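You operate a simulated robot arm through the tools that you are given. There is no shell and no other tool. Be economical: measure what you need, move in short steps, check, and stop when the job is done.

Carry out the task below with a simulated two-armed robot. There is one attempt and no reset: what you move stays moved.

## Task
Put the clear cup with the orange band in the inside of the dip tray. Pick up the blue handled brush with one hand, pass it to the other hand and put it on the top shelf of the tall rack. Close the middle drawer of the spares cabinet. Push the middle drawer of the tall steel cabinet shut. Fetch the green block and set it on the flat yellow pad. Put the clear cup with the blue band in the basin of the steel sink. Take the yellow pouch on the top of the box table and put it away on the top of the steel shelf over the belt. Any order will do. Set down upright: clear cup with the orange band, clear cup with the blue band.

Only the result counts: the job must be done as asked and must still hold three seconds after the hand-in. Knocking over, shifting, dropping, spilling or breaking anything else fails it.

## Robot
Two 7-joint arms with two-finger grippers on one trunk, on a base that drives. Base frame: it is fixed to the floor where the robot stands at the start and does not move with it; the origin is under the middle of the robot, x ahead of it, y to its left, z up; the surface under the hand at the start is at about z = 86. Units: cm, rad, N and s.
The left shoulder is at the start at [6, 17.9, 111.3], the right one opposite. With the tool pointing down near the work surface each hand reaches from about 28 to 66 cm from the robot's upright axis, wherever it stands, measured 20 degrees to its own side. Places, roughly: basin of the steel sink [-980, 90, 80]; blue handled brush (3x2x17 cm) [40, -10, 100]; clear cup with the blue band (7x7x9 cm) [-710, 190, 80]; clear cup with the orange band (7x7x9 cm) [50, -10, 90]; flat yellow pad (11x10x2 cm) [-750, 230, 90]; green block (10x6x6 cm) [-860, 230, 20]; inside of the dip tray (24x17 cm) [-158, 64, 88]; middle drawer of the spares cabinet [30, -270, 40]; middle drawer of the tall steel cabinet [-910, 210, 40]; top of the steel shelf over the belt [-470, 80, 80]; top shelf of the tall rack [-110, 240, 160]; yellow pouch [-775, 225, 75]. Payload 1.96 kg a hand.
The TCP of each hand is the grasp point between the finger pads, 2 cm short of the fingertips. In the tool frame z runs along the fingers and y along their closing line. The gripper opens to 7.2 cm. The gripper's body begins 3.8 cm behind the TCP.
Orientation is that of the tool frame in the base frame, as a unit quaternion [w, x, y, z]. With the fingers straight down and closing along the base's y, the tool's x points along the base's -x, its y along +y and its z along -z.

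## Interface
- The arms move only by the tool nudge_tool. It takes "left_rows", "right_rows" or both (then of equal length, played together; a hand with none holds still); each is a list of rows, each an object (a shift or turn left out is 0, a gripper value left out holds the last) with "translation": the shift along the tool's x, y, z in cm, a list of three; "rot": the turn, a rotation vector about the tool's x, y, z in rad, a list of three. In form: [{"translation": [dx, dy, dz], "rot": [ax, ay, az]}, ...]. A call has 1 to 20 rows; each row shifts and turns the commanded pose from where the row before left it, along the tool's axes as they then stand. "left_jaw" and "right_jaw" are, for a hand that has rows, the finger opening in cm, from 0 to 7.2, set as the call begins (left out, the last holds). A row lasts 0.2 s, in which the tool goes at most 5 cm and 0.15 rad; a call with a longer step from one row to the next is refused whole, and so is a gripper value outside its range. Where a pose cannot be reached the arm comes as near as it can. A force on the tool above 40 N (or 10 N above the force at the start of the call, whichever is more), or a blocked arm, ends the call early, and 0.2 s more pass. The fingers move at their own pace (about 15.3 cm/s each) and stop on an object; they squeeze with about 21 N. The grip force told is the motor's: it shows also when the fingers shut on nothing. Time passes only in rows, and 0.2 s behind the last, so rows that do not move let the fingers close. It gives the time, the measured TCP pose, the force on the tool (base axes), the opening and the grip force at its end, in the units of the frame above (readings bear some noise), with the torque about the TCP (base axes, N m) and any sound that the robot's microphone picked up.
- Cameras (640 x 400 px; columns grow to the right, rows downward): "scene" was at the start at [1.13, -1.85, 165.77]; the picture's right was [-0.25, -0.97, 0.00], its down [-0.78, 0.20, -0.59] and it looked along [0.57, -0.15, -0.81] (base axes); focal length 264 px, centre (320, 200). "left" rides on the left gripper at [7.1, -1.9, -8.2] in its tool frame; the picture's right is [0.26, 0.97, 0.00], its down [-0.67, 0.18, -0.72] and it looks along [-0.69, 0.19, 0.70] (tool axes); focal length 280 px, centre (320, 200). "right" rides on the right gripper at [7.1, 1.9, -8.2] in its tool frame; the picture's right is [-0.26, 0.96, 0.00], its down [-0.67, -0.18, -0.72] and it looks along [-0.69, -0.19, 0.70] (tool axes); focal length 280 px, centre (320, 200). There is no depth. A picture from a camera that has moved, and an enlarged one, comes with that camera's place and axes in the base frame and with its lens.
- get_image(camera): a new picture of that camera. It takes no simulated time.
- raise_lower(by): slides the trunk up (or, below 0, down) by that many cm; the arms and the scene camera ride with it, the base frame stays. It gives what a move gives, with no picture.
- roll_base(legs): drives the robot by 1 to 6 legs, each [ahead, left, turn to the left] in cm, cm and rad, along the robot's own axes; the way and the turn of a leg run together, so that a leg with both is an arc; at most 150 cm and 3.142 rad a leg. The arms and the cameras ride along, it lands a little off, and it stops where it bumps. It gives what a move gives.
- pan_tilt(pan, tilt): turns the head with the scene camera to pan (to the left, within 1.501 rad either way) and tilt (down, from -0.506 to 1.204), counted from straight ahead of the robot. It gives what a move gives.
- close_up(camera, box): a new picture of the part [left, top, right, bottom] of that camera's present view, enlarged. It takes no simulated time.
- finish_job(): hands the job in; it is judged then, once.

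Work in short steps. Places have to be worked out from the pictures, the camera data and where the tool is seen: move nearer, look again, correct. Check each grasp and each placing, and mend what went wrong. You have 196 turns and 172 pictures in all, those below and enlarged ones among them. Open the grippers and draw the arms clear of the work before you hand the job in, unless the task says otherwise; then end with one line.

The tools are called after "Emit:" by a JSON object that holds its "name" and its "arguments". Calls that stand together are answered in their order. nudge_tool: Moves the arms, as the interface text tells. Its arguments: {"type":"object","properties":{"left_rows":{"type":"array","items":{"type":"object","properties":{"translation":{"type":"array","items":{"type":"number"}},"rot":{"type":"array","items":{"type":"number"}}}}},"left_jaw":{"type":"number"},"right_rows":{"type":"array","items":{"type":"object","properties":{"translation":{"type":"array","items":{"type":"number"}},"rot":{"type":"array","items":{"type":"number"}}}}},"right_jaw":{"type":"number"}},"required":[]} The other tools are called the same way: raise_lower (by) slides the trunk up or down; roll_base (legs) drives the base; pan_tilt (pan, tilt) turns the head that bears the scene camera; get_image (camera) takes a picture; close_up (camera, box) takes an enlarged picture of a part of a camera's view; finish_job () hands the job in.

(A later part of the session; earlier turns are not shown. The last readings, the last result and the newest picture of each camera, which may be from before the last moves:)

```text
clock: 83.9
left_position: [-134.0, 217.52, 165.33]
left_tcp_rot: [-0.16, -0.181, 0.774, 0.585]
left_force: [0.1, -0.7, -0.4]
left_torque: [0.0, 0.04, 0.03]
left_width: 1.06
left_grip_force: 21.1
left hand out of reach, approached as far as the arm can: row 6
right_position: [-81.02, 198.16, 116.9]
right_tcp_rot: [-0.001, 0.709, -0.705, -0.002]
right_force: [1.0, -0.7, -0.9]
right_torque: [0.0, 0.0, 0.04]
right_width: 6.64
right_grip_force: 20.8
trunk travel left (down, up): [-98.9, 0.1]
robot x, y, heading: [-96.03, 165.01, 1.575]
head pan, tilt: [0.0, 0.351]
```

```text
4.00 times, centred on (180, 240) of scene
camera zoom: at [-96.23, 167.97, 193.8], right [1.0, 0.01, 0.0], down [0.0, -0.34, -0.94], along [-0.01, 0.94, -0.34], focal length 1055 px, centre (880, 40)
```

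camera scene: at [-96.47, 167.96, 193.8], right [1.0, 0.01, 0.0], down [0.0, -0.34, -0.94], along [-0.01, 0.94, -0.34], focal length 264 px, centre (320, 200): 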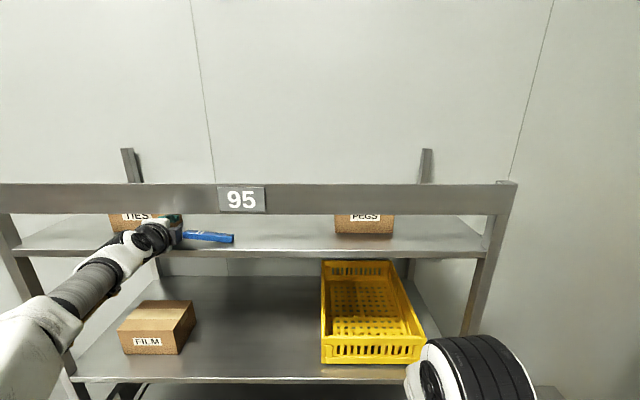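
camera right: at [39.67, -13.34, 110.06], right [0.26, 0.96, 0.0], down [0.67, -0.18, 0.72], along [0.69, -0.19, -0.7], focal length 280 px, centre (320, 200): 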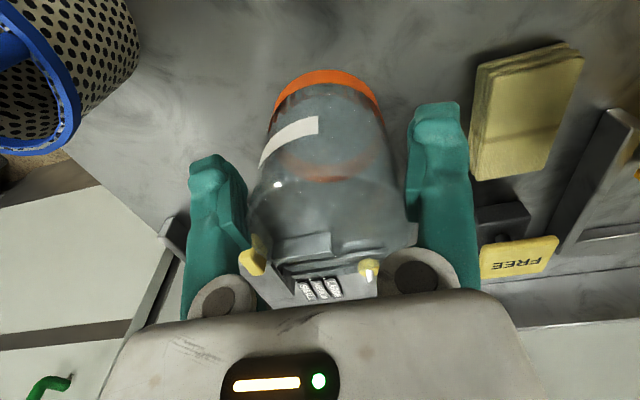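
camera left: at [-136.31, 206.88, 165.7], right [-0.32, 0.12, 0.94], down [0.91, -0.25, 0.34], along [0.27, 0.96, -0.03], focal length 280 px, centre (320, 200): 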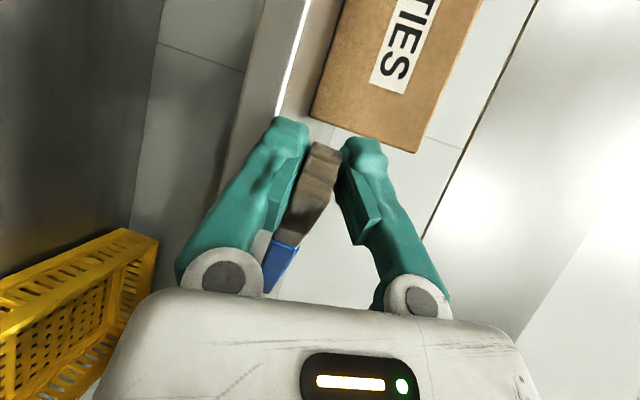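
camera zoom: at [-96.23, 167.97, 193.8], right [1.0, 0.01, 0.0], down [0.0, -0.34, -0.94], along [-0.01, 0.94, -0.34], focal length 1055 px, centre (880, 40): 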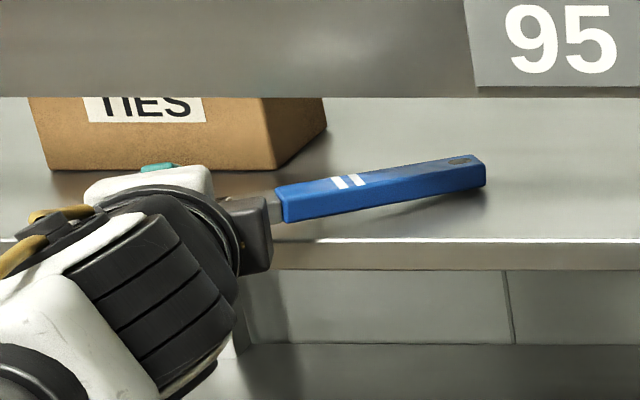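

Gripped at the bristle end, handle pointing into the shelf (~33°). Back the base off, turn it 0.225 left for a steeper angle, shift right to the free middle, and re-approach.

Emit:
{"name": "roll_base", "arguments": {"legs": [[-20, 0, 0], [0, 0, 0.225], [0, -39, 0], [12, 0, 0]]}}

Emit:
{"name": "get_image", "arguments": {"camera": "scene"}}

Emit:
{"name": "get_image", "arguments": {"camera": "left"}}

```text
clock: 89.2
left_position: [-109.84, 208.16, 165.35]
left_tcp_rot: [-0.225, -0.267, 0.748, 0.565]
left_force: [0.3, 0.4, 0.1]
left_torque: [0.0, 0.03, 0.02]
left_width: 1.08
left_grip_force: 20.8
right_position: [-53.94, 201.48, 116.94]
right_tcp_rot: [-0.002, 0.785, -0.619, -0.003]
right_force: [0.9, 0.6, -0.4]
right_torque: [0.02, 0.03, -0.03]
right_width: 6.6
right_grip_force: 20.3
trunk travel left (down, up): [-98.9, 0.1]
robot x, y, heading: [-61.1, 165.94, 1.807]
head pan, tilt: [0.0, 0.351]
```

```text
107 pictures are left
camera scene: at [-61.78, 168.48, 193.8], right [0.97, 0.23, 0.0], down [0.08, -0.33, -0.94], along [-0.22, 0.91, -0.34], focal length 264 px, centre (320, 200)
```

scene: 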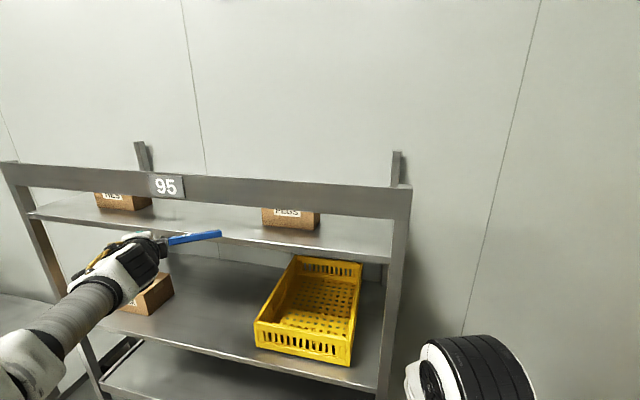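

```text
106 pictures are left
camera left: at [-109.67, 197.31, 165.78], right [-0.34, 0.04, 0.94], down [0.94, -0.04, 0.34], along [0.05, 1.0, -0.03], focal length 280 px, centre (320, 200)
```

left: 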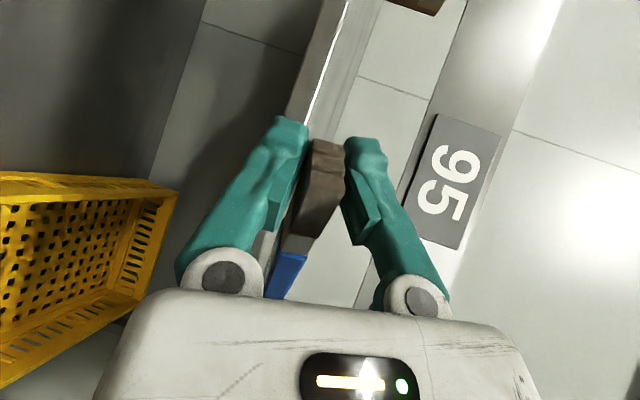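

Approach with the arm: forward 8.5 cm and up 0.8 so the handle enters the gap.

Emit:
{"name": "nudge_tool", "arguments": {"left_rows": [{"translation": [-1.4, 0.65, 1.5]}, {"translation": [-1.4, 0.65, 1.5]}, {"translation": [-1.4, 0.65, 1.5]}, {"translation": [-1.4, 0.65, 1.5]}, {}]}}

Emit:
{"name": "close_up", "arguments": {"camera": "scene", "box": [80, 170, 272, 290]}}

Emit:
{"name": "get_image", "arguments": {"camera": "left"}}

```text
clock: 90.3
left_position: [-110.0, 216.9, 166.0]
left_tcp_rot: [-0.224, -0.267, 0.748, 0.565]
left_force: [-0.6, -0.2, -0.4]
left_torque: [-0.04, 0.0, 0.03]
left_width: 1.0
left_grip_force: 20.3
right_position: [-54.1, 201.42, 116.94]
right_tcp_rot: [-0.001, 0.786, -0.618, -0.001]
right_force: [-0.3, -0.4, -0.6]
right_torque: [-0.01, -0.02, 0.01]
right_width: 6.58
right_grip_force: 20.6
trunk travel left (down, up): [-98.9, 0.1]
robot x, y, heading: [-61.02, 165.32, 1.805]
head pan, tilt: [0.0, 0.351]
```

```text
3.33 times, centred on (176, 230) of scene
camera zoom: at [-61.94, 168.56, 193.8], right [0.97, 0.23, 0.0], down [0.08, -0.33, -0.94], along [-0.22, 0.91, -0.34], focal length 879 px, centre (800, 100)
```

zoom: 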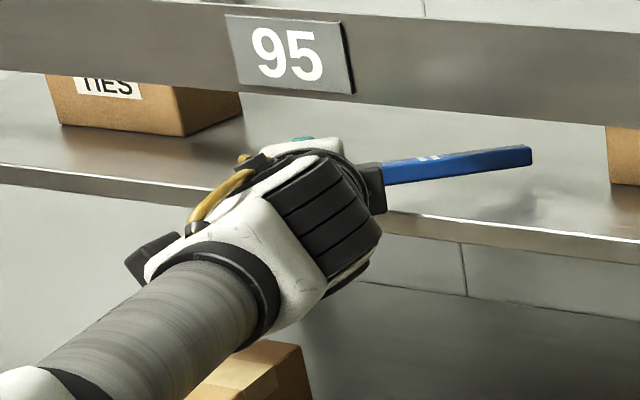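

```text
104 pictures are left
camera left: at [-109.77, 205.91, 166.51], right [-0.34, 0.04, 0.94], down [0.94, -0.04, 0.34], along [0.05, 1.0, -0.03], focal length 280 px, centre (320, 200)
```

left: 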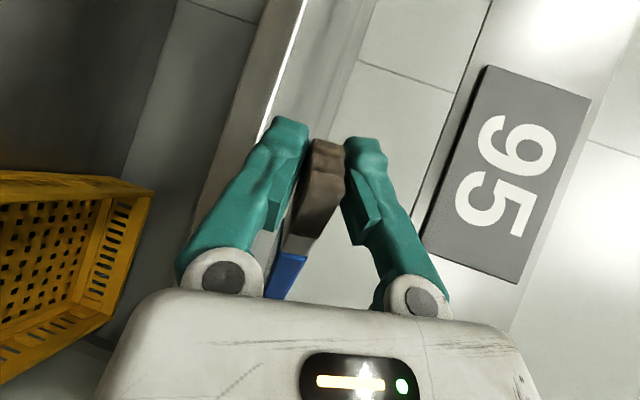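

Handle is inside, fingers just outside the edge. Lower gently until the handle lies on the shelf.

Emit:
{"name": "nudge_tool", "arguments": {"left_rows": [{"translation": [0, -0.5, 0.13]}, {"translation": [0, -0.5, 0.13]}, {"translation": [0, -0.5, 0.13]}, {"translation": [0, -0.5, 0.13]}, {}]}}

Emit:
{"name": "close_up", "arguments": {"camera": "scene", "box": [80, 170, 272, 290]}}

```text
clock: 91.5
left_position: [-109.93, 216.9, 163.84]
left_tcp_rot: [-0.225, -0.267, 0.749, 0.564]
left_force: [-0.6, 0.2, -0.6]
left_torque: [0.01, 0.02, 0.01]
left_width: 1.03
left_grip_force: 20.9
right_position: [-54.14, 201.57, 116.85]
right_tcp_rot: [-0.001, 0.785, -0.619, -0.002]
right_force: [-0.4, -0.1, -0.4]
right_torque: [-0.01, -0.03, -0.04]
right_width: 6.55
right_grip_force: 21.1
trunk travel left (down, up): [-98.9, 0.1]
robot x, y, heading: [-61.25, 165.28, 1.809]
head pan, tilt: [0.0, 0.351]
```

```text
3.33 times, centred on (176, 230) of scene
camera zoom: at [-62.03, 168.69, 193.8], right [0.97, 0.23, 0.0], down [0.08, -0.33, -0.94], along [-0.22, 0.91, -0.34], focal length 879 px, centre (800, 100)
```

zoom: 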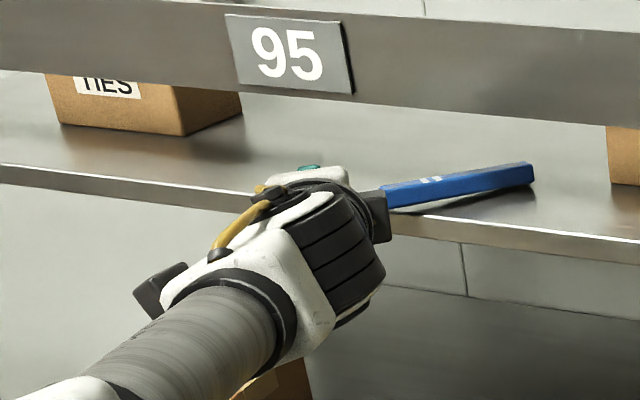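

The handle is about a centimetre above the shelf. Lower another 1 cm.

Emit:
{"name": "nudge_tool", "arguments": {"left_rows": [{"translation": [0, -0.35, 0.1]}, {"translation": [0, -0.35, 0.1]}, {"translation": [0, -0.35, 0.1]}, {}]}}

Emit:
{"name": "close_up", "arguments": {"camera": "scene", "box": [128, 200, 272, 290]}}

```text
clock: 92.5
left_position: [-109.92, 216.72, 162.94]
left_tcp_rot: [-0.225, -0.267, 0.748, 0.564]
left_force: [-0.6, -0.6, 8.3]
left_torque: [0.32, -0.17, 0.01]
left_width: 1.06
left_grip_force: 21.2
right_position: [-54.1, 201.5, 116.89]
right_tcp_rot: [-0.002, 0.785, -0.619, -0.002]
right_force: [0.3, 0.5, -0.1]
right_torque: [-0.03, 0.02, 0.01]
right_width: 6.58
right_grip_force: 20.8
trunk travel left (down, up): [-98.9, 0.1]
robot x, y, heading: [-61.12, 165.27, 1.809]
head pan, tilt: [0.0, 0.351]
```

```text
4.44 times, centred on (200, 245) of scene
camera zoom: at [-61.94, 168.54, 193.81], right [0.97, 0.23, 0.0], down [0.08, -0.33, -0.94], along [-0.22, 0.91, -0.34], focal length 1172 px, centre (853, 0)
```

zoom: 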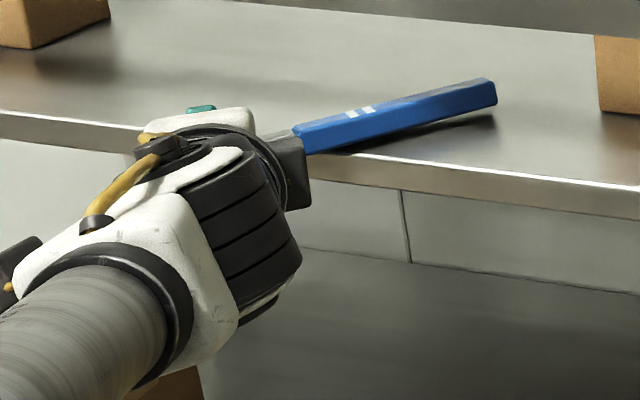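

The handle touches the shelf edge. Open slightly as a test; the lower finger still catches it if it tips outward.

Emit:
{"name": "nudge_tool", "arguments": {"left_rows": [{}, {}, {}], "left_jaw": 3.2}}

Emit:
{"name": "close_up", "arguments": {"camera": "scene", "box": [128, 200, 272, 290]}}

Emit:
{"name": "get_image", "arguments": {"camera": "left"}}

```text
clock: 93.3
left_position: [-109.94, 216.85, 162.79]
left_tcp_rot: [-0.225, -0.267, 0.748, 0.564]
left_force: [0.1, 0.3, 0.7]
left_torque: [0.01, 0.04, -0.02]
left_width: 3.19
left_grip_force: 0.2
right_position: [-54.06, 201.53, 116.9]
right_tcp_rot: [-0.002, 0.785, -0.62, -0.001]
right_force: [0.1, 0.8, -0.4]
right_torque: [-0.02, 0.01, -0.01]
right_width: 6.55
right_grip_force: 20.7
trunk travel left (down, up): [-98.9, 0.1]
robot x, y, heading: [-60.94, 165.68, 1.81]
head pan, tilt: [0.0, 0.351]
```

```text
4.44 times, centred on (200, 245) of scene
camera zoom: at [-62.03, 168.67, 193.8], right [0.97, 0.23, 0.0], down [0.08, -0.33, -0.94], along [-0.22, 0.91, -0.34], focal length 1172 px, centre (853, 0)
```

zoom: 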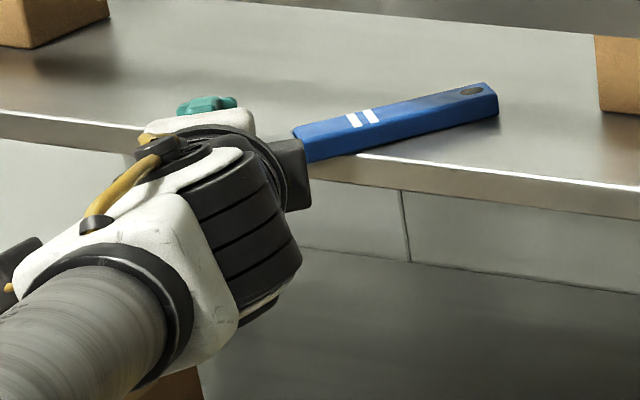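

```text
100 pictures are left
camera left: at [-109.93, 205.96, 163.27], right [-0.34, 0.04, 0.94], down [0.94, -0.04, 0.34], along [0.05, 1.0, -0.03], focal length 280 px, centre (320, 200)
```

left: 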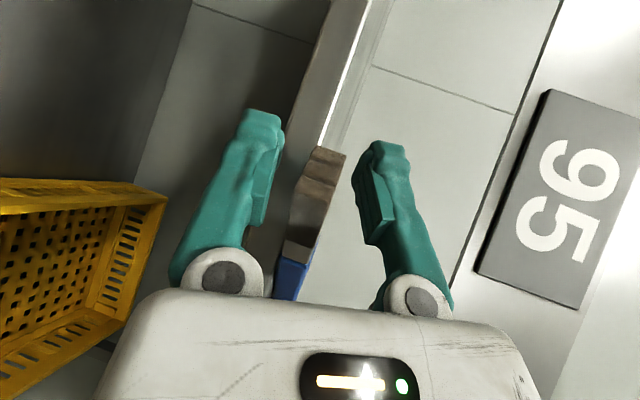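

The brush now rests flat on the shelf by itself. Back out, close the fingers, raise to shelf-top height and push the bristle end inwards.

Emit:
{"name": "nudge_tool", "arguments": {"left_rows": [{"translation": [1.95, -0.65, -2.2]}, {"translation": [1.95, -0.65, -2.2]}, {"translation": [0.65, -0.2, -0.75]}, {}]}}

Emit:
{"name": "nudge_tool", "arguments": {"left_rows": [{"translation": [-1, 1, -1.1]}, {"translation": [-1, 1, -1.1]}, {}], "left_jaw": 0}}

Emit:
{"name": "close_up", "arguments": {"camera": "scene", "box": [80, 170, 272, 290]}}

Emit:
{"name": "get_image", "arguments": {"camera": "left"}}

```text
clock: 94.3
left_position: [-110.03, 209.95, 162.83]
left_tcp_rot: [-0.224, -0.267, 0.748, 0.564]
left_force: [0.4, 0.4, 0.3]
left_torque: [0.01, 0.02, -0.02]
left_width: 3.2
left_grip_force: 0.0
right_position: [-54.2, 201.56, 116.88]
right_tcp_rot: [-0.001, 0.786, -0.619, -0.001]
right_force: [0.7, -0.7, -0.1]
right_torque: [-0.04, 0.0, -0.01]
right_width: 6.55
right_grip_force: 21.5
trunk travel left (down, up): [-98.9, 0.1]
robot x, y, heading: [-61.23, 165.49, 1.808]
head pan, tilt: [0.0, 0.351]
```

```text
clock: 95.2
left_position: [-107.45, 209.9, 165.25]
left_tcp_rot: [-0.225, -0.267, 0.749, 0.564]
left_force: [0.1, 0.4, -0.8]
left_torque: [-0.01, -0.04, -0.03]
left_width: 0.0
left_grip_force: 21.0
right_position: [-54.17, 201.63, 116.83]
right_tcp_rot: [-0.002, 0.785, -0.619, -0.001]
right_force: [0.4, -0.2, -0.7]
right_torque: [-0.03, 0.01, -0.01]
right_width: 6.51
right_grip_force: 20.9
trunk travel left (down, up): [-98.9, 0.1]
robot x, y, heading: [-61.35, 165.46, 1.802]
head pan, tilt: [0.0, 0.351]
```

```text
3.33 times, centred on (176, 230) of scene
camera zoom: at [-62.08, 168.65, 193.8], right [0.97, 0.23, 0.0], down [0.08, -0.33, -0.94], along [-0.22, 0.91, -0.34], focal length 879 px, centre (800, 100)
```

zoom: 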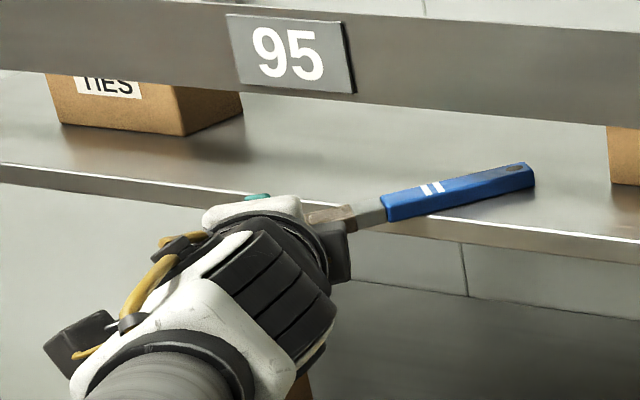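

```text
98 pictures are left
camera left: at [-107.26, 199.08, 165.8], right [-0.34, 0.04, 0.94], down [0.94, -0.04, 0.34], along [0.05, 1.0, -0.03], focal length 280 px, centre (320, 200)
```

left: 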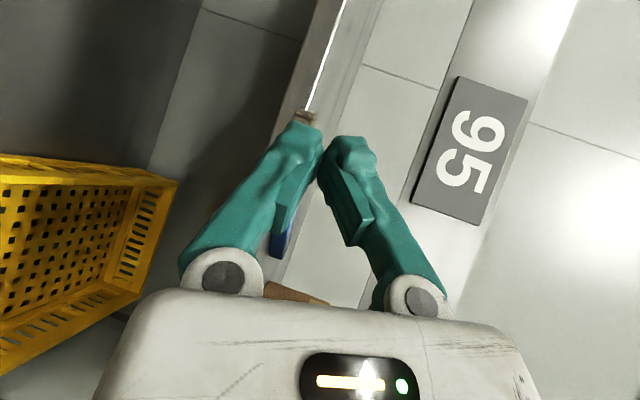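

Push: advance 10.5 cm along +y, slightly lower.

Emit:
{"name": "nudge_tool", "arguments": {"left_rows": [{"translation": [-1.72, 0.48, 1.93]}, {"translation": [-1.72, 0.48, 1.93]}, {"translation": [-1.72, 0.48, 1.93]}, {"translation": [-1.72, 0.48, 1.93]}, {}]}}

Emit:
{"name": "close_up", "arguments": {"camera": "scene", "box": [80, 170, 272, 290]}}

```text
clock: 96.3
left_position: [-107.4, 220.49, 165.03]
left_tcp_rot: [-0.225, -0.267, 0.749, 0.563]
left_force: [0.1, -0.4, 0.1]
left_torque: [0.02, 0.05, 0.0]
left_width: 0.01
left_grip_force: 20.9
right_position: [-54.19, 201.54, 116.85]
right_tcp_rot: [-0.002, 0.786, -0.619, -0.002]
right_force: [0.3, 0.1, -0.4]
right_torque: [0.02, -0.01, 0.03]
right_width: 6.53
right_grip_force: 21.0
trunk travel left (down, up): [-98.9, 0.1]
robot x, y, heading: [-61.25, 165.38, 1.812]
head pan, tilt: [0.0, 0.351]
```

```text
3.33 times, centred on (176, 230) of scene
camera zoom: at [-62.01, 168.61, 193.8], right [0.97, 0.23, 0.0], down [0.08, -0.33, -0.94], along [-0.22, 0.91, -0.34], focal length 879 px, centre (800, 100)
```

zoom: 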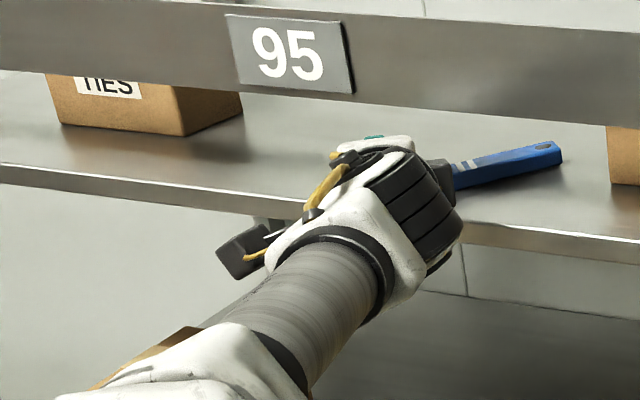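

The brush slid inward. Retract the hand and verify.

Emit:
{"name": "nudge_tool", "arguments": {"left_rows": [{"translation": [1.72, -0.48, -1.93]}, {"translation": [1.72, -0.48, -1.93]}, {"translation": [1.72, -0.48, -1.93]}, {"translation": [1.72, -0.48, -1.93]}, {"translation": [3, -0.48, -3]}, {"translation": [3, -0.48, -3]}]}}

Emit:
{"name": "close_up", "arguments": {"camera": "scene", "box": [80, 170, 272, 290]}}

Emit:
{"name": "get_image", "arguments": {"camera": "right"}}

```text
clock: 97.8
left_position: [-108.34, 201.46, 166.19]
left_tcp_rot: [-0.224, -0.268, 0.747, 0.565]
left_force: [-0.7, -0.8, 0.1]
left_torque: [0.02, -0.01, -0.06]
left_width: 0.0
left_grip_force: 20.7
left hand out of reach, approached as far as the arm can: row 6
right_position: [-54.13, 201.28, 117.0]
right_tcp_rot: [-0.001, 0.785, -0.619, -0.002]
right_force: [-0.2, 0.0, -1.2]
right_torque: [-0.01, -0.02, -0.02]
right_width: 6.52
right_grip_force: 20.6
trunk travel left (down, up): [-98.9, 0.1]
robot x, y, heading: [-61.02, 165.56, 1.808]
head pan, tilt: [0.0, 0.351]
```

```text
3.33 times, centred on (176, 230) of scene
camera zoom: at [-62.01, 168.31, 193.8], right [0.97, 0.23, 0.0], down [0.08, -0.33, -0.94], along [-0.22, 0.91, -0.34], focal length 879 px, centre (800, 100)
```

zoom: 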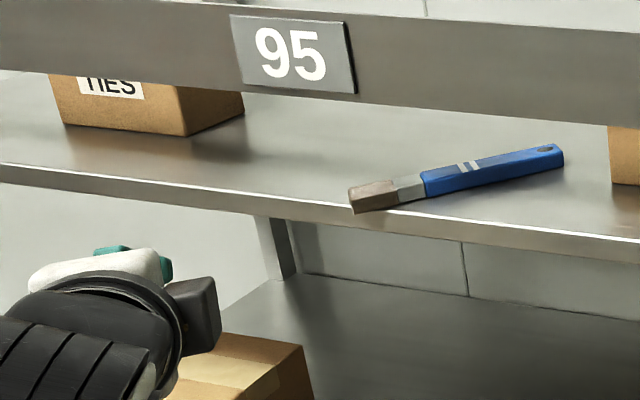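

```text
95 pictures are left
camera right: at [-54.18, 194.01, 125.09], right [-1.0, 0.03, 0.0], down [0.02, 0.69, 0.72], along [0.02, 0.72, -0.69], focal length 280 px, centre (320, 200)
```

right: 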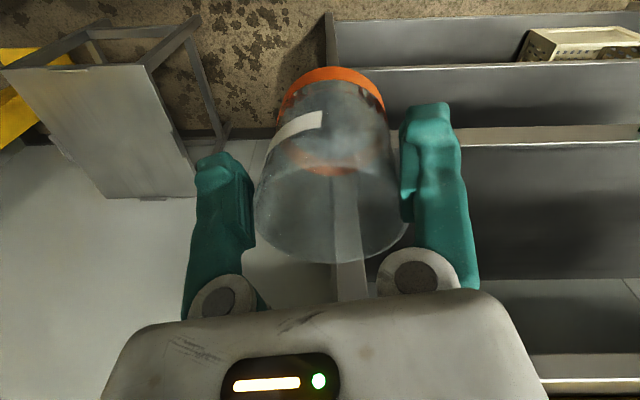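

Brush is lying on the top shelf. Now head for the dip tray around the right end of the sealing table: turn to face -x and look.

Emit:
{"name": "roll_base", "arguments": {"legs": [[-22, 0, 0], [0, 0, 1.333]]}}

Emit:
{"name": "pan_tilt", "arguments": {"pan": 0.15, "tilt": 0.5}}

Emit:
{"name": "get_image", "arguments": {"camera": "scene"}}

```text
clock: 102.8
left_position: [-102.14, 106.28, 166.15]
left_tcp_rot: [0.526, 0.675, -0.42, -0.302]
left_force: [0.6, 0.5, 0.3]
left_torque: [-0.02, 0.01, 0.0]
left_width: 0.0
left_grip_force: 21.0
right_position: [-89.45, 159.02, 117.0]
right_tcp_rot: [-0.001, 1.0, 0.002, -0.002]
right_force: [-0.3, -0.3, -0.4]
right_torque: [0.01, -0.04, 0.01]
right_width: 6.49
right_grip_force: 20.7
trunk travel left (down, up): [-98.9, 0.1]
robot x, y, heading: [-56.07, 143.73, -3.136]
head pan, tilt: [0.0, 0.351]
```

```text
clock: 103.5
left_position: [-102.18, 106.23, 166.13]
left_tcp_rot: [0.526, 0.674, -0.421, -0.303]
left_force: [-0.1, 0.9, 1.4]
left_torque: [-0.01, 0.0, 0.02]
left_width: 0.02
left_grip_force: 20.7
right_position: [-89.54, 158.98, 116.86]
right_tcp_rot: [-0.001, 1.0, 0.002, -0.002]
right_force: [0.3, -0.2, -1.1]
right_torque: [-0.03, 0.01, -0.03]
right_width: 6.51
right_grip_force: 21.3
trunk travel left (down, up): [-98.9, 0.1]
robot x, y, heading: [-56.29, 144.3, -3.143]
head pan, tilt: [0.15, 0.499]
```

```text
94 pictures are left
camera scene: at [-59.07, 142.39, 192.43], right [-0.15, 0.99, 0.0], down [0.47, 0.07, -0.88], along [-0.87, -0.13, -0.48], focal length 264 px, centre (320, 200)
```

scene: 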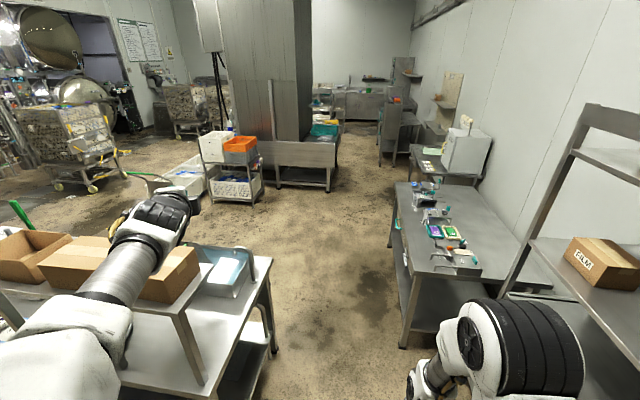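

The dip tray is visible at about (-162,70) near the right end of the table (end y≈96). Approach from that end: drive ahead, turn to face -y, and move up.

Emit:
{"name": "roll_base", "arguments": {"legs": [[90, 0, 0], [0, 0, 1.565], [14, 0, 0]]}}

Emit:
{"name": "pan_tilt", "arguments": {"pan": -0.2, "tilt": 0.95}}

Emit:
{"name": "get_image", "arguments": {"camera": "scene"}}

Emit:
{"name": "get_image", "arguments": {"camera": "right"}}

```text
clock: 112.9
left_position: [-107.5, 83.6, 166.25]
left_tcp_rot: [0.586, 0.774, 0.18, 0.159]
left_force: [0.5, -0.7, 0.2]
left_torque: [-0.01, 0.0, -0.04]
left_width: 0.0
left_grip_force: 20.8
right_position: [-160.18, 96.09, 116.93]
right_tcp_rot: [0.002, 0.705, 0.709, -0.001]
right_force: [0.4, 0.4, -1.4]
right_torque: [0.03, -0.01, -0.02]
right_width: 6.4
right_grip_force: 21.0
trunk travel left (down, up): [-98.9, 0.1]
robot x, y, heading: [-145.16, 129.44, -1.567]
head pan, tilt: [0.15, 0.499]
```

```text
clock: 113.8
left_position: [-107.48, 83.17, 166.05]
left_tcp_rot: [0.585, 0.775, 0.18, 0.159]
left_force: [0.6, -1.1, 0.1]
left_torque: [-0.01, -0.01, -0.02]
left_width: 0.0
left_grip_force: 21.1
right_position: [-160.19, 95.66, 116.93]
right_tcp_rot: [0.0, 0.706, 0.708, -0.001]
right_force: [0.1, -0.4, -0.3]
right_torque: [-0.02, -0.01, -0.05]
right_width: 6.41
right_grip_force: 21.1
trunk travel left (down, up): [-98.9, 0.1]
robot x, y, heading: [-145.17, 129.23, -1.564]
head pan, tilt: [-0.201, 0.949]
```

```text
93 pictures are left
camera scene: at [-146.49, 127.95, 188.69], right [-0.98, 0.19, 0.0], down [0.16, 0.8, -0.58], along [-0.11, -0.57, -0.81], focal length 264 px, centre (320, 200)
```

scene: 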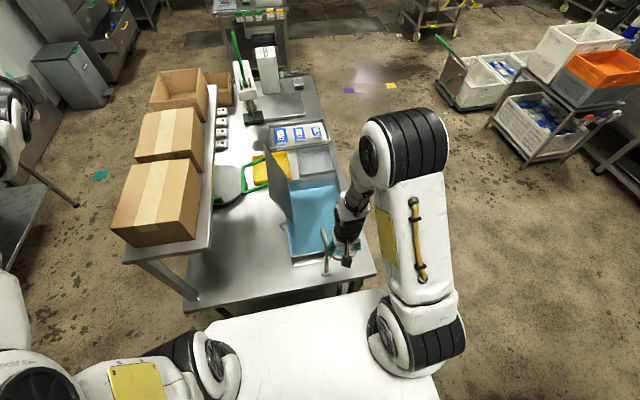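

```text
92 pictures are left
camera right: at [-158.2, 102.91, 125.01], right [0.97, -0.26, 0.0], down [-0.18, -0.67, 0.72], along [-0.18, -0.69, -0.7], focal length 280 px, centre (320, 200)
```

right: 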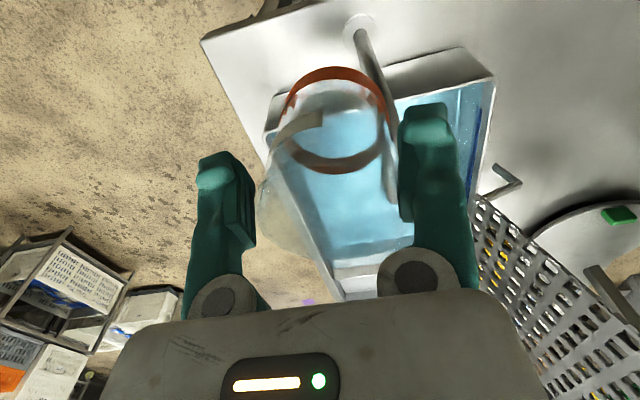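

A thin upright rod (top z≈114) stands at (-156,91.5) right next to the cup, so raise the cup well clear first and shift slightly away in -x.

Emit:
{"name": "nudge_tool", "arguments": {"right_rows": [{"translation": [0, 0, -2]}, {"translation": [0, 0, -3]}, {"translation": [0, 0, -3]}, {"translation": [0, -3, 0]}, {}]}}

Emit:
{"name": "get_image", "arguments": {"camera": "right"}}

Emit:
{"name": "close_up", "arguments": {"camera": "scene", "box": [260, 140, 420, 290]}}

```text
clock: 115.0
left_position: [-107.52, 83.17, 166.26]
left_tcp_rot: [0.585, 0.774, 0.18, 0.159]
left_force: [-1.2, -0.3, -0.4]
left_torque: [0.01, 0.03, -0.01]
left_width: 0.0
left_grip_force: 21.3
right_position: [-163.28, 95.89, 124.94]
right_tcp_rot: [0.0, 0.705, 0.709, -0.001]
right_force: [-0.2, 0.7, -0.9]
right_torque: [0.0, -0.01, -0.01]
right_width: 6.41
right_grip_force: 21.5
trunk travel left (down, up): [-98.9, 0.1]
robot x, y, heading: [-145.14, 129.25, -1.565]
head pan, tilt: [-0.201, 0.949]
```

```text
91 pictures are left
camera right: at [-161.29, 103.08, 133.01], right [0.97, -0.26, 0.0], down [-0.18, -0.67, 0.72], along [-0.18, -0.69, -0.7], focal length 280 px, centre (320, 200)
```

right: 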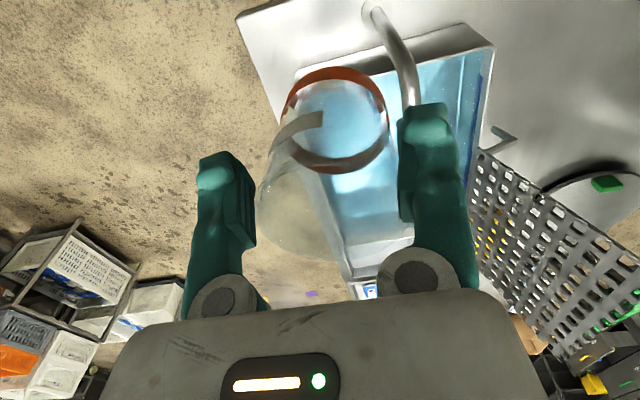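

```text
2.67 times, centred on (340, 215) of scene
camera zoom: at [-146.53, 128.05, 188.68], right [-0.98, 0.19, 0.0], down [0.16, 0.8, -0.58], along [-0.11, -0.57, -0.81], focal length 703 px, centre (267, 160)
```

zoom: 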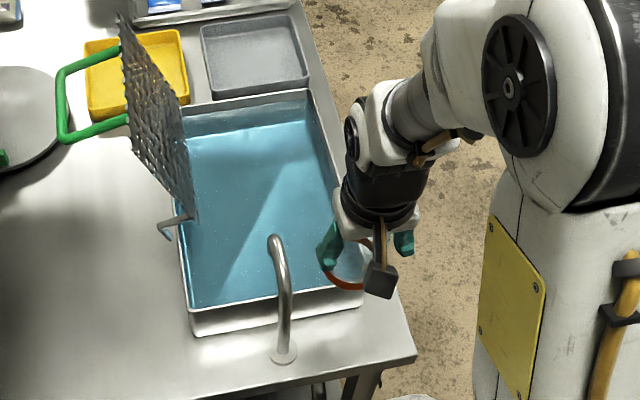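

Clear view: tray with a goose-neck tap at its near end. Pass beside the tap at height, then descend diagonally toward (-160,68).

Emit:
{"name": "nudge_tool", "arguments": {"right_rows": [{"translation": [-4.6, 0, 0]}, {"translation": [-4.6, 0, 0]}, {"translation": [-4.6, 0, 0]}, {"translation": [-3.5, 0.5, 3]}, {"translation": [-3.5, 0.5, 3]}, {"translation": [-3.5, 0.7, 3]}, {"translation": [-3.5, 0.7, 3]}, {}]}}

Emit:
{"name": "get_image", "arguments": {"camera": "right"}}

Emit:
{"name": "close_up", "arguments": {"camera": "scene", "box": [260, 140, 420, 290]}}

```text
clock: 116.8
left_position: [-107.45, 83.41, 166.12]
left_tcp_rot: [0.587, 0.773, 0.18, 0.159]
left_force: [-0.7, 0.2, 0.1]
left_torque: [-0.02, 0.0, 0.02]
left_width: 0.01
left_grip_force: 21.2
right_position: [-160.87, 68.82, 113.72]
right_tcp_rot: [0.001, 0.706, 0.709, -0.002]
right_force: [-0.5, 0.1, 0.8]
right_torque: [-0.03, 0.0, 0.0]
right_width: 0.04
right_grip_force: 20.3
right hand out of reach, approached as far as the arm can: row 7
trunk travel left (down, up): [-98.9, 0.1]
robot x, y, heading: [-144.69, 129.18, -1.565]
head pan, tilt: [-0.201, 0.949]
```

```text
89 pictures are left
camera right: at [-158.98, 76.1, 121.91], right [0.97, -0.26, 0.0], down [-0.18, -0.67, 0.72], along [-0.18, -0.69, -0.7], focal length 280 px, centre (320, 200)
```

right: 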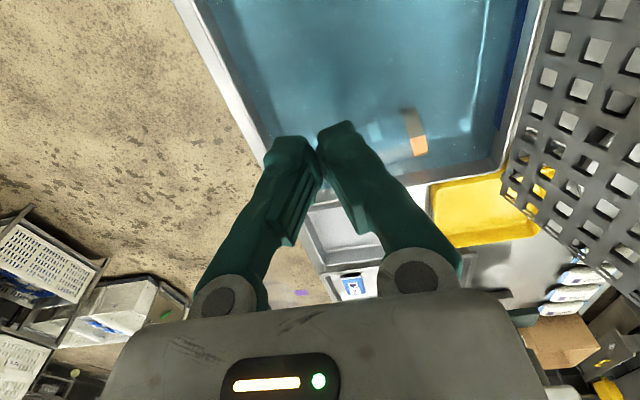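

```text
2.67 times, centred on (340, 215) of scene
camera zoom: at [-146.51, 128.24, 188.68], right [-0.98, 0.19, 0.0], down [0.16, 0.8, -0.58], along [-0.11, -0.57, -0.81], focal length 703 px, centre (267, 160)
```

zoom: 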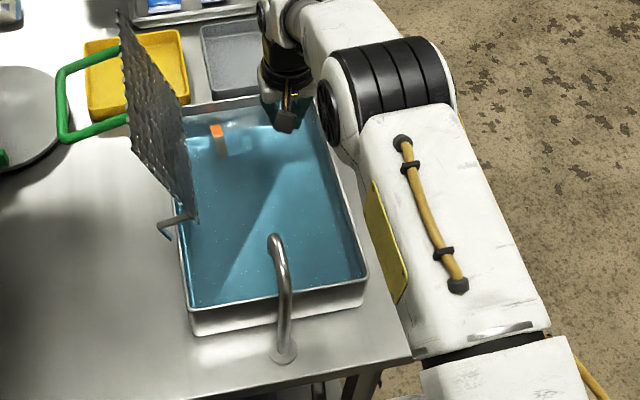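

The cup has slipped out and fallen into the tray, lying on its side. Look at it closely before righting it.

Emit:
{"name": "close_up", "arguments": {"camera": "scene", "box": [280, 170, 352, 215]}}

Emit:
{"name": "close_up", "arguments": {"camera": "right", "box": [320, 80, 480, 180]}}

```text
8.89 times, centred on (316, 192) of scene
camera zoom: at [-146.51, 128.24, 188.68], right [-0.98, 0.19, 0.0], down [0.16, 0.8, -0.58], along [-0.11, -0.57, -0.81], focal length 2344 px, centre (356, 267)
```

zoom: 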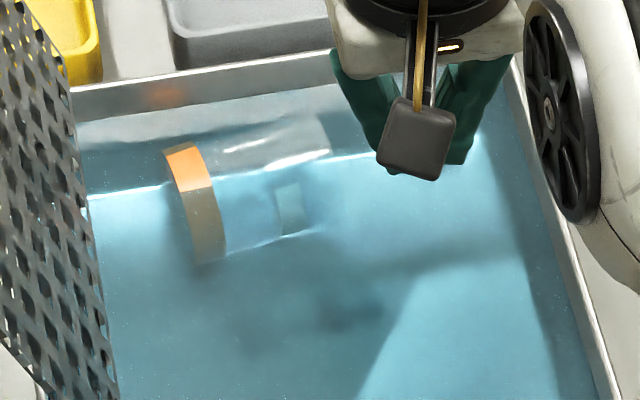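

```text
4.00 times, centred on (400, 130) of right
camera zoom: at [-158.98, 76.1, 121.91], right [0.97, -0.26, 0.0], down [-0.18, -0.67, 0.72], along [-0.18, -0.69, -0.7], focal length 1122 px, centre (0, 480)
```

zoom: 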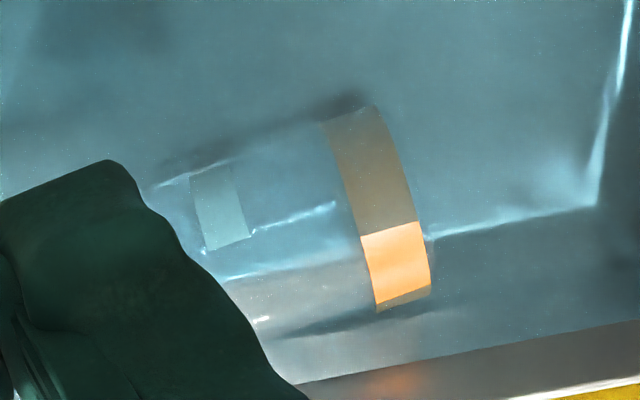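

The cup lies near the far wall, axis along x, mouth toward -x. Plan: move closer, rotate the wrist 90°, grip it near the mouth across its diameter, lift, yaw so the mouth points away from me, pitch the hand up to tip it upright, and set it down.

Emit:
{"name": "roll_base", "arguments": {"legs": [[11, 0, 0]]}}

Emit:
{"name": "raise_lower", "arguments": {"by": -8}}

Emit:
{"name": "nudge_tool", "arguments": {"right_rows": [{"rot": [0, 0, 0.15]}, {"rot": [0, 0, 0.15]}, {"rot": [0, 0, 0.15]}, {"rot": [0, 0, 0.15]}, {"rot": [0, 0, 0.15]}, {"rot": [0, 0, 0.15]}, {"rot": [0, 0, 0.15]}, {"rot": [0, 0, 0.15]}, {"rot": [0, 0, 0.15]}, {"rot": [0, 0, 0.15]}, {"rot": [0, 0, 0.07]}, {}], "right_jaw": 7.2}}

Emit:
{"name": "get_image", "arguments": {"camera": "right"}}

Emit:
{"name": "close_up", "arguments": {"camera": "scene", "box": [250, 150, 410, 250]}}

```text
clock: 118.0
left_position: [-107.42, 72.68, 166.35]
left_tcp_rot: [0.587, 0.773, 0.18, 0.158]
left_force: [0.5, 0.3, -0.1]
left_torque: [-0.04, 0.03, -0.02]
left_width: 0.02
left_grip_force: 20.8
right_position: [-160.87, 58.1, 113.93]
right_tcp_rot: [0.002, 0.705, 0.709, -0.003]
right_force: [-0.7, 0.7, 0.0]
right_torque: [0.0, 0.01, 0.03]
right_width: 0.02
right_grip_force: 21.3
trunk travel left (down, up): [-98.9, 0.1]
robot x, y, heading: [-145.22, 118.26, -1.568]
head pan, tilt: [-0.201, 0.949]
```

```text
clock: 119.2
left_position: [-107.36, 72.42, 158.33]
left_tcp_rot: [0.587, 0.774, 0.18, 0.157]
left_force: [0.6, -0.6, -0.3]
left_torque: [0.03, -0.01, -0.01]
left_width: 0.0
left_grip_force: 21.3
right_position: [-160.94, 57.95, 105.87]
right_tcp_rot: [0.002, 0.706, 0.709, -0.002]
right_force: [0.0, -0.4, 0.5]
right_torque: [-0.03, 0.03, -0.03]
right_width: 0.0
right_grip_force: 21.6
trunk travel left (down, up): [-90.9, 8.1]
robot x, y, heading: [-144.98, 118.18, -1.57]
head pan, tilt: [-0.201, 0.949]
```

```text
clock: 121.8
left_position: [-107.46, 72.25, 158.16]
left_tcp_rot: [0.586, 0.774, 0.18, 0.158]
left_force: [-0.1, 0.7, -0.5]
left_torque: [-0.03, 0.01, 0.0]
left_width: 0.0
left_grip_force: 21.9
right_position: [-161.05, 57.8, 105.78]
right_tcp_rot: [0.001, 1.0, 0.003, 0.0]
right_force: [0.6, -0.3, 1.1]
right_torque: [-0.01, 0.01, 0.02]
right_width: 7.18
right_grip_force: 0.1
trunk travel left (down, up): [-90.9, 8.1]
robot x, y, heading: [-144.78, 118.27, -1.561]
head pan, tilt: [-0.201, 0.949]
```

```text
85 pictures are left
camera right: at [-153.75, 56.0, 113.92], right [-0.26, -0.97, 0.0], down [-0.67, 0.18, 0.72], along [-0.69, 0.18, -0.7], focal length 280 px, centre (320, 200)
```

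right: 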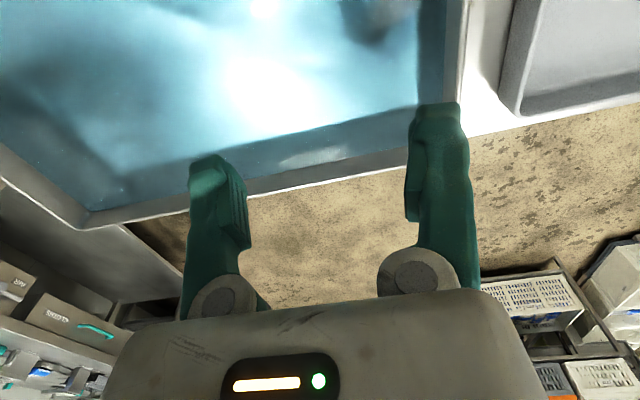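

```text
4.00 times, centred on (330, 200) of scene
camera zoom: at [-146.44, 117.08, 180.68], right [-0.98, 0.19, 0.0], down [0.16, 0.8, -0.58], along [-0.11, -0.57, -0.81], focal length 1055 px, centre (280, 200)
```

zoom: 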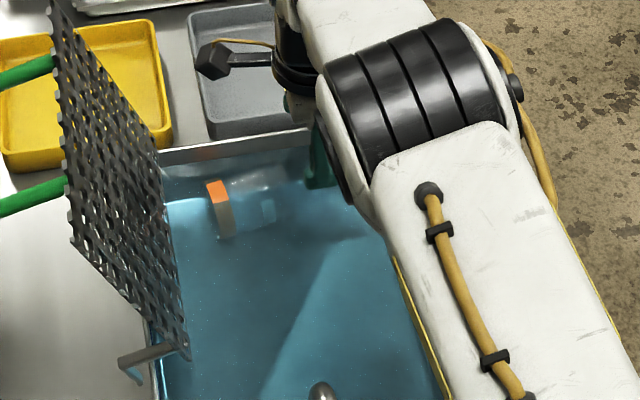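

Wrist turned; cup triangulated: band at (-152.4,54.6,91.8), so the mouth end lies near x≈-160. Move over the mouth part and descend.

Emit:
{"name": "nudge_tool", "arguments": {"right_rows": [{"translation": [3.4, 2.9, 1]}, {"translation": [0, 0, 3.5]}, {"translation": [0, 0, 3.5]}, {}]}}

Emit:
{"name": "nudge_tool", "arguments": {"right_rows": [{"translation": [0, 0, 2.2]}, {"translation": [0, 0, 2.2]}, {"translation": [0, 0, 2]}, {}]}}

Emit:
{"name": "get_image", "arguments": {"camera": "right"}}

```text
clock: 122.8
left_position: [-107.5, 72.24, 158.26]
left_tcp_rot: [0.587, 0.774, 0.18, 0.158]
left_force: [0.1, -0.2, -0.2]
left_torque: [0.02, -0.01, -0.05]
left_width: 0.01
left_grip_force: 20.9
right_position: [-161.09, 57.78, 98.85]
right_tcp_rot: [0.001, 1.0, 0.003, 0.0]
right_force: [-0.3, 0.0, -0.2]
right_torque: [-0.03, -0.01, -0.02]
right_width: 7.2
right_grip_force: 0.2
right hand out of reach, approached as far as the arm can: row 1
trunk travel left (down, up): [-90.9, 8.1]
robot x, y, heading: [-145.11, 118.5, -1.569]
head pan, tilt: [-0.201, 0.949]
```

```text
clock: 123.8
left_position: [-107.41, 72.21, 158.23]
left_tcp_rot: [0.585, 0.775, 0.18, 0.159]
left_force: [0.2, -0.3, 0.5]
left_torque: [0.03, -0.01, 0.0]
left_width: 0.04
left_grip_force: 21.0
right_position: [-161.01, 58.71, 93.52]
right_tcp_rot: [0.003, 1.0, 0.004, 0.0]
right_force: [-0.3, 0.3, -0.2]
right_torque: [0.03, 0.01, 0.0]
right_width: 7.2
right_grip_force: 0.1
right hand out of reach, approached as far as the arm can: row 2, 3
trunk travel left (down, up): [-90.9, 8.1]
robot x, y, heading: [-145.03, 118.25, -1.57]
head pan, tilt: [-0.201, 0.949]
```

```text
83 pictures are left
camera right: at [-153.79, 56.89, 101.8], right [-0.26, -0.97, 0.01], down [-0.68, 0.18, 0.71], along [-0.69, 0.18, -0.7], focal length 280 px, centre (320, 200)
```

right: 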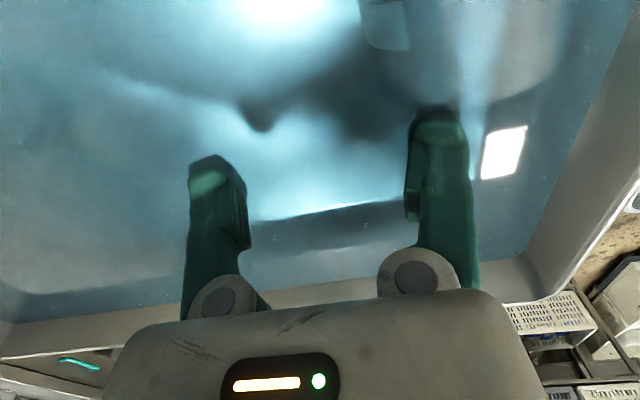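

The arm is at its reach limit. Raise the hand, bring the base 4 cm closer and lower the trunk, then realign.

Emit:
{"name": "nudge_tool", "arguments": {"right_rows": [{"translation": [0, 0, -4.5]}, {"translation": [0, 0, -4.5]}, {"translation": [0, 0, -4.5]}, {"translation": [0, 0, -2]}]}}

Emit:
{"name": "roll_base", "arguments": {"legs": [[4.5, 4, 0]]}}

Emit:
{"name": "raise_lower", "arguments": {"by": -8}}

Emit:
{"name": "get_image", "arguments": {"camera": "right"}}

```text
clock: 124.8
left_position: [-107.38, 72.15, 158.2]
left_tcp_rot: [0.585, 0.774, 0.18, 0.159]
left_force: [0.2, 0.2, 0.1]
left_torque: [0.04, 0.02, 0.02]
left_width: 0.0
left_grip_force: 21.0
right_position: [-161.03, 58.89, 109.18]
right_tcp_rot: [0.002, 1.0, 0.003, -0.001]
right_force: [0.3, 0.2, -0.1]
right_torque: [0.01, -0.03, 0.0]
right_width: 7.2
right_grip_force: 0.0
trunk travel left (down, up): [-90.9, 8.1]
robot x, y, heading: [-145.25, 118.48, -1.564]
head pan, tilt: [-0.201, 0.949]
```

```text
clock: 125.7
left_position: [-104.27, 69.06, 158.23]
left_tcp_rot: [0.586, 0.775, 0.178, 0.157]
left_force: [0.8, -0.6, 0.5]
left_torque: [-0.02, -0.01, -0.02]
left_width: 0.01
left_grip_force: 21.0
right_position: [-157.76, 55.77, 109.11]
right_tcp_rot: [0.002, 1.0, 0.001, 0.0]
right_force: [0.4, -0.8, -0.1]
right_torque: [0.1, 0.02, 0.0]
right_width: 7.18
right_grip_force: 0.0
trunk travel left (down, up): [-90.9, 8.1]
robot x, y, heading: [-141.23, 115.13, -1.569]
head pan, tilt: [-0.201, 0.949]
```

```text
clock: 126.9
left_position: [-103.98, 69.1, 150.28]
left_tcp_rot: [0.586, 0.775, 0.177, 0.157]
left_force: [0.8, 0.5, -0.2]
left_torque: [0.03, 0.01, 0.01]
left_width: 0.0
left_grip_force: 21.7
right_position: [-157.7, 55.9, 101.19]
right_tcp_rot: [0.002, 1.0, 0.001, 0.001]
right_force: [0.3, 0.0, 0.4]
right_torque: [0.0, 0.0, 0.0]
right_width: 7.18
right_grip_force: 0.0
trunk travel left (down, up): [-82.9, 16.1]
robot x, y, heading: [-141.78, 115.51, -1.566]
head pan, tilt: [-0.201, 0.949]
```

```text
82 pictures are left
camera right: at [-150.42, 54.06, 109.3], right [-0.26, -0.97, 0.0], down [-0.67, 0.18, 0.72], along [-0.69, 0.18, -0.7], focal length 280 px, centre (320, 200)
```

right: 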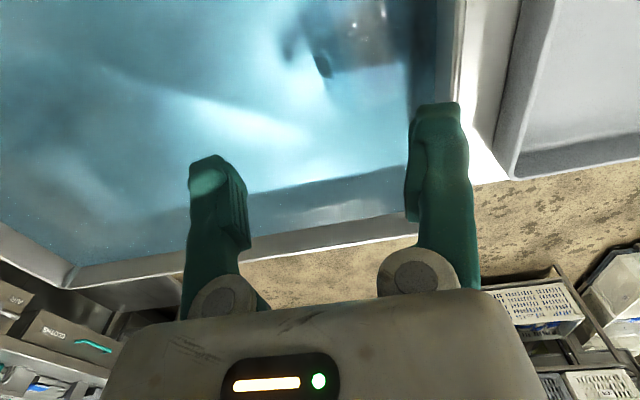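

Cup spans y≈50.4–56.4, mouth edge near x≈-158. Align to (-155.7,54.6) and descend.

Emit:
{"name": "nudge_tool", "arguments": {"right_rows": [{"translation": [2.0, 1.3, 1]}, {"translation": [0, 0, 2.2]}, {"translation": [0, 0, 2.2]}, {"translation": [0, 0, 2.2]}, {"translation": [0, 0, 2.2]}, {}]}}

Emit:
{"name": "get_image", "arguments": {"camera": "right"}}

```text
clock: 128.1
left_position: [-104.03, 68.89, 150.03]
left_tcp_rot: [0.586, 0.775, 0.178, 0.157]
left_force: [1.0, -0.3, -0.1]
left_torque: [-0.01, 0.0, -0.01]
left_width: 0.0
left_grip_force: 21.1
right_position: [-156.66, 54.68, 93.13]
right_tcp_rot: [0.006, 1.0, -0.002, -0.001]
right_force: [-9.6, 2.9, -2.2]
right_torque: [-0.31, -0.68, 0.19]
right_width: 7.17
right_grip_force: 0.0
right hand out of reach, approached as far as the arm can: row 1
trunk travel left (down, up): [-82.9, 16.1]
robot x, y, heading: [-141.07, 115.32, -1.573]
head pan, tilt: [-0.201, 0.949]
stopped in row 5 (right hand): the force on the tool passed its limit at 58 N (the readings are from after the stop); the commanded pose is now the measured one
```

```text
81 pictures are left
camera right: at [-149.47, 52.81, 101.18], right [-0.27, -0.96, 0.01], down [-0.67, 0.19, 0.72], along [-0.69, 0.18, -0.7], focal length 280 px, centre (320, 200)
```

right: 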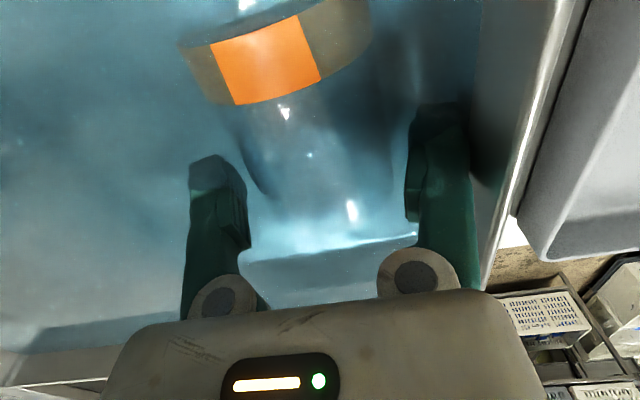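

The cup's mouth section is between the fingers. Close and read the width.

Emit:
{"name": "nudge_tool", "arguments": {"right_rows": [{}, {}, {}, {}], "right_jaw": 0}}

Emit:
{"name": "nudge_tool", "arguments": {"right_rows": [{"translation": [0, 0, -2]}, {"translation": [0, 0, -2]}, {"translation": [0, 0, -2]}, {"translation": [0, 0, -2]}, {}]}}

Emit:
{"name": "get_image", "arguments": {"camera": "right"}}

```text
clock: 129.1
left_position: [-104.19, 69.05, 150.31]
left_tcp_rot: [0.586, 0.775, 0.178, 0.157]
left_force: [-0.4, -0.4, 0.5]
left_torque: [0.0, -0.01, 0.02]
left_width: 0.02
left_grip_force: 20.8
right_position: [-156.77, 54.63, 93.23]
right_tcp_rot: [0.007, 1.0, -0.002, 0.0]
right_force: [-10.4, -0.9, 3.1]
right_torque: [0.26, 0.36, -0.21]
right_width: 5.23
right_grip_force: 21.2
trunk travel left (down, up): [-82.9, 16.1]
robot x, y, heading: [-141.46, 115.23, -1.571]
head pan, tilt: [-0.201, 0.949]
```

```text
clock: 129.4
left_position: [-104.09, 68.82, 150.12]
left_tcp_rot: [0.586, 0.775, 0.178, 0.157]
left_force: [-1.1, 0.3, -0.9]
left_torque: [0.0, -0.02, 0.01]
left_width: 0.01
left_grip_force: 21.5
right_position: [-157.0, 55.15, 93.89]
right_tcp_rot: [-0.003, 1.0, -0.002, -0.004]
right_force: [-9.9, -3.8, -1.2]
right_torque: [0.32, -0.76, -0.63]
right_width: 4.72
right_grip_force: 20.8
trunk travel left (down, up): [-82.9, 16.1]
robot x, y, heading: [-141.34, 115.0, -1.569]
head pan, tilt: [-0.201, 0.949]
stopped in row 1 (right hand): the force on the tool passed its limit at 52 N (the readings are from after the stop); the commanded pose is now the measured one
```

```text
80 pictures are left
camera right: at [-149.8, 53.21, 101.99], right [-0.26, -0.96, 0.0], down [-0.67, 0.18, 0.72], along [-0.7, 0.19, -0.69], focal length 280 px, centre (320, 200)
```

right: 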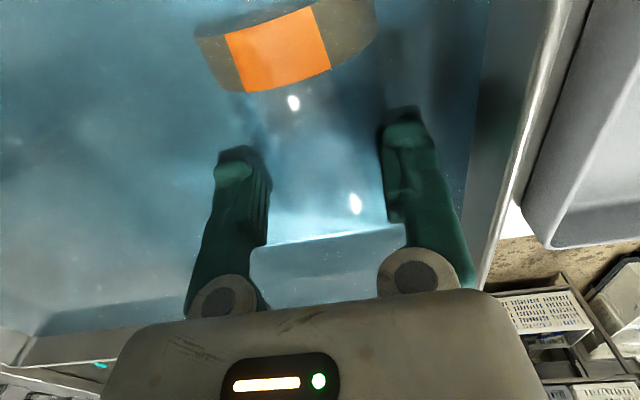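

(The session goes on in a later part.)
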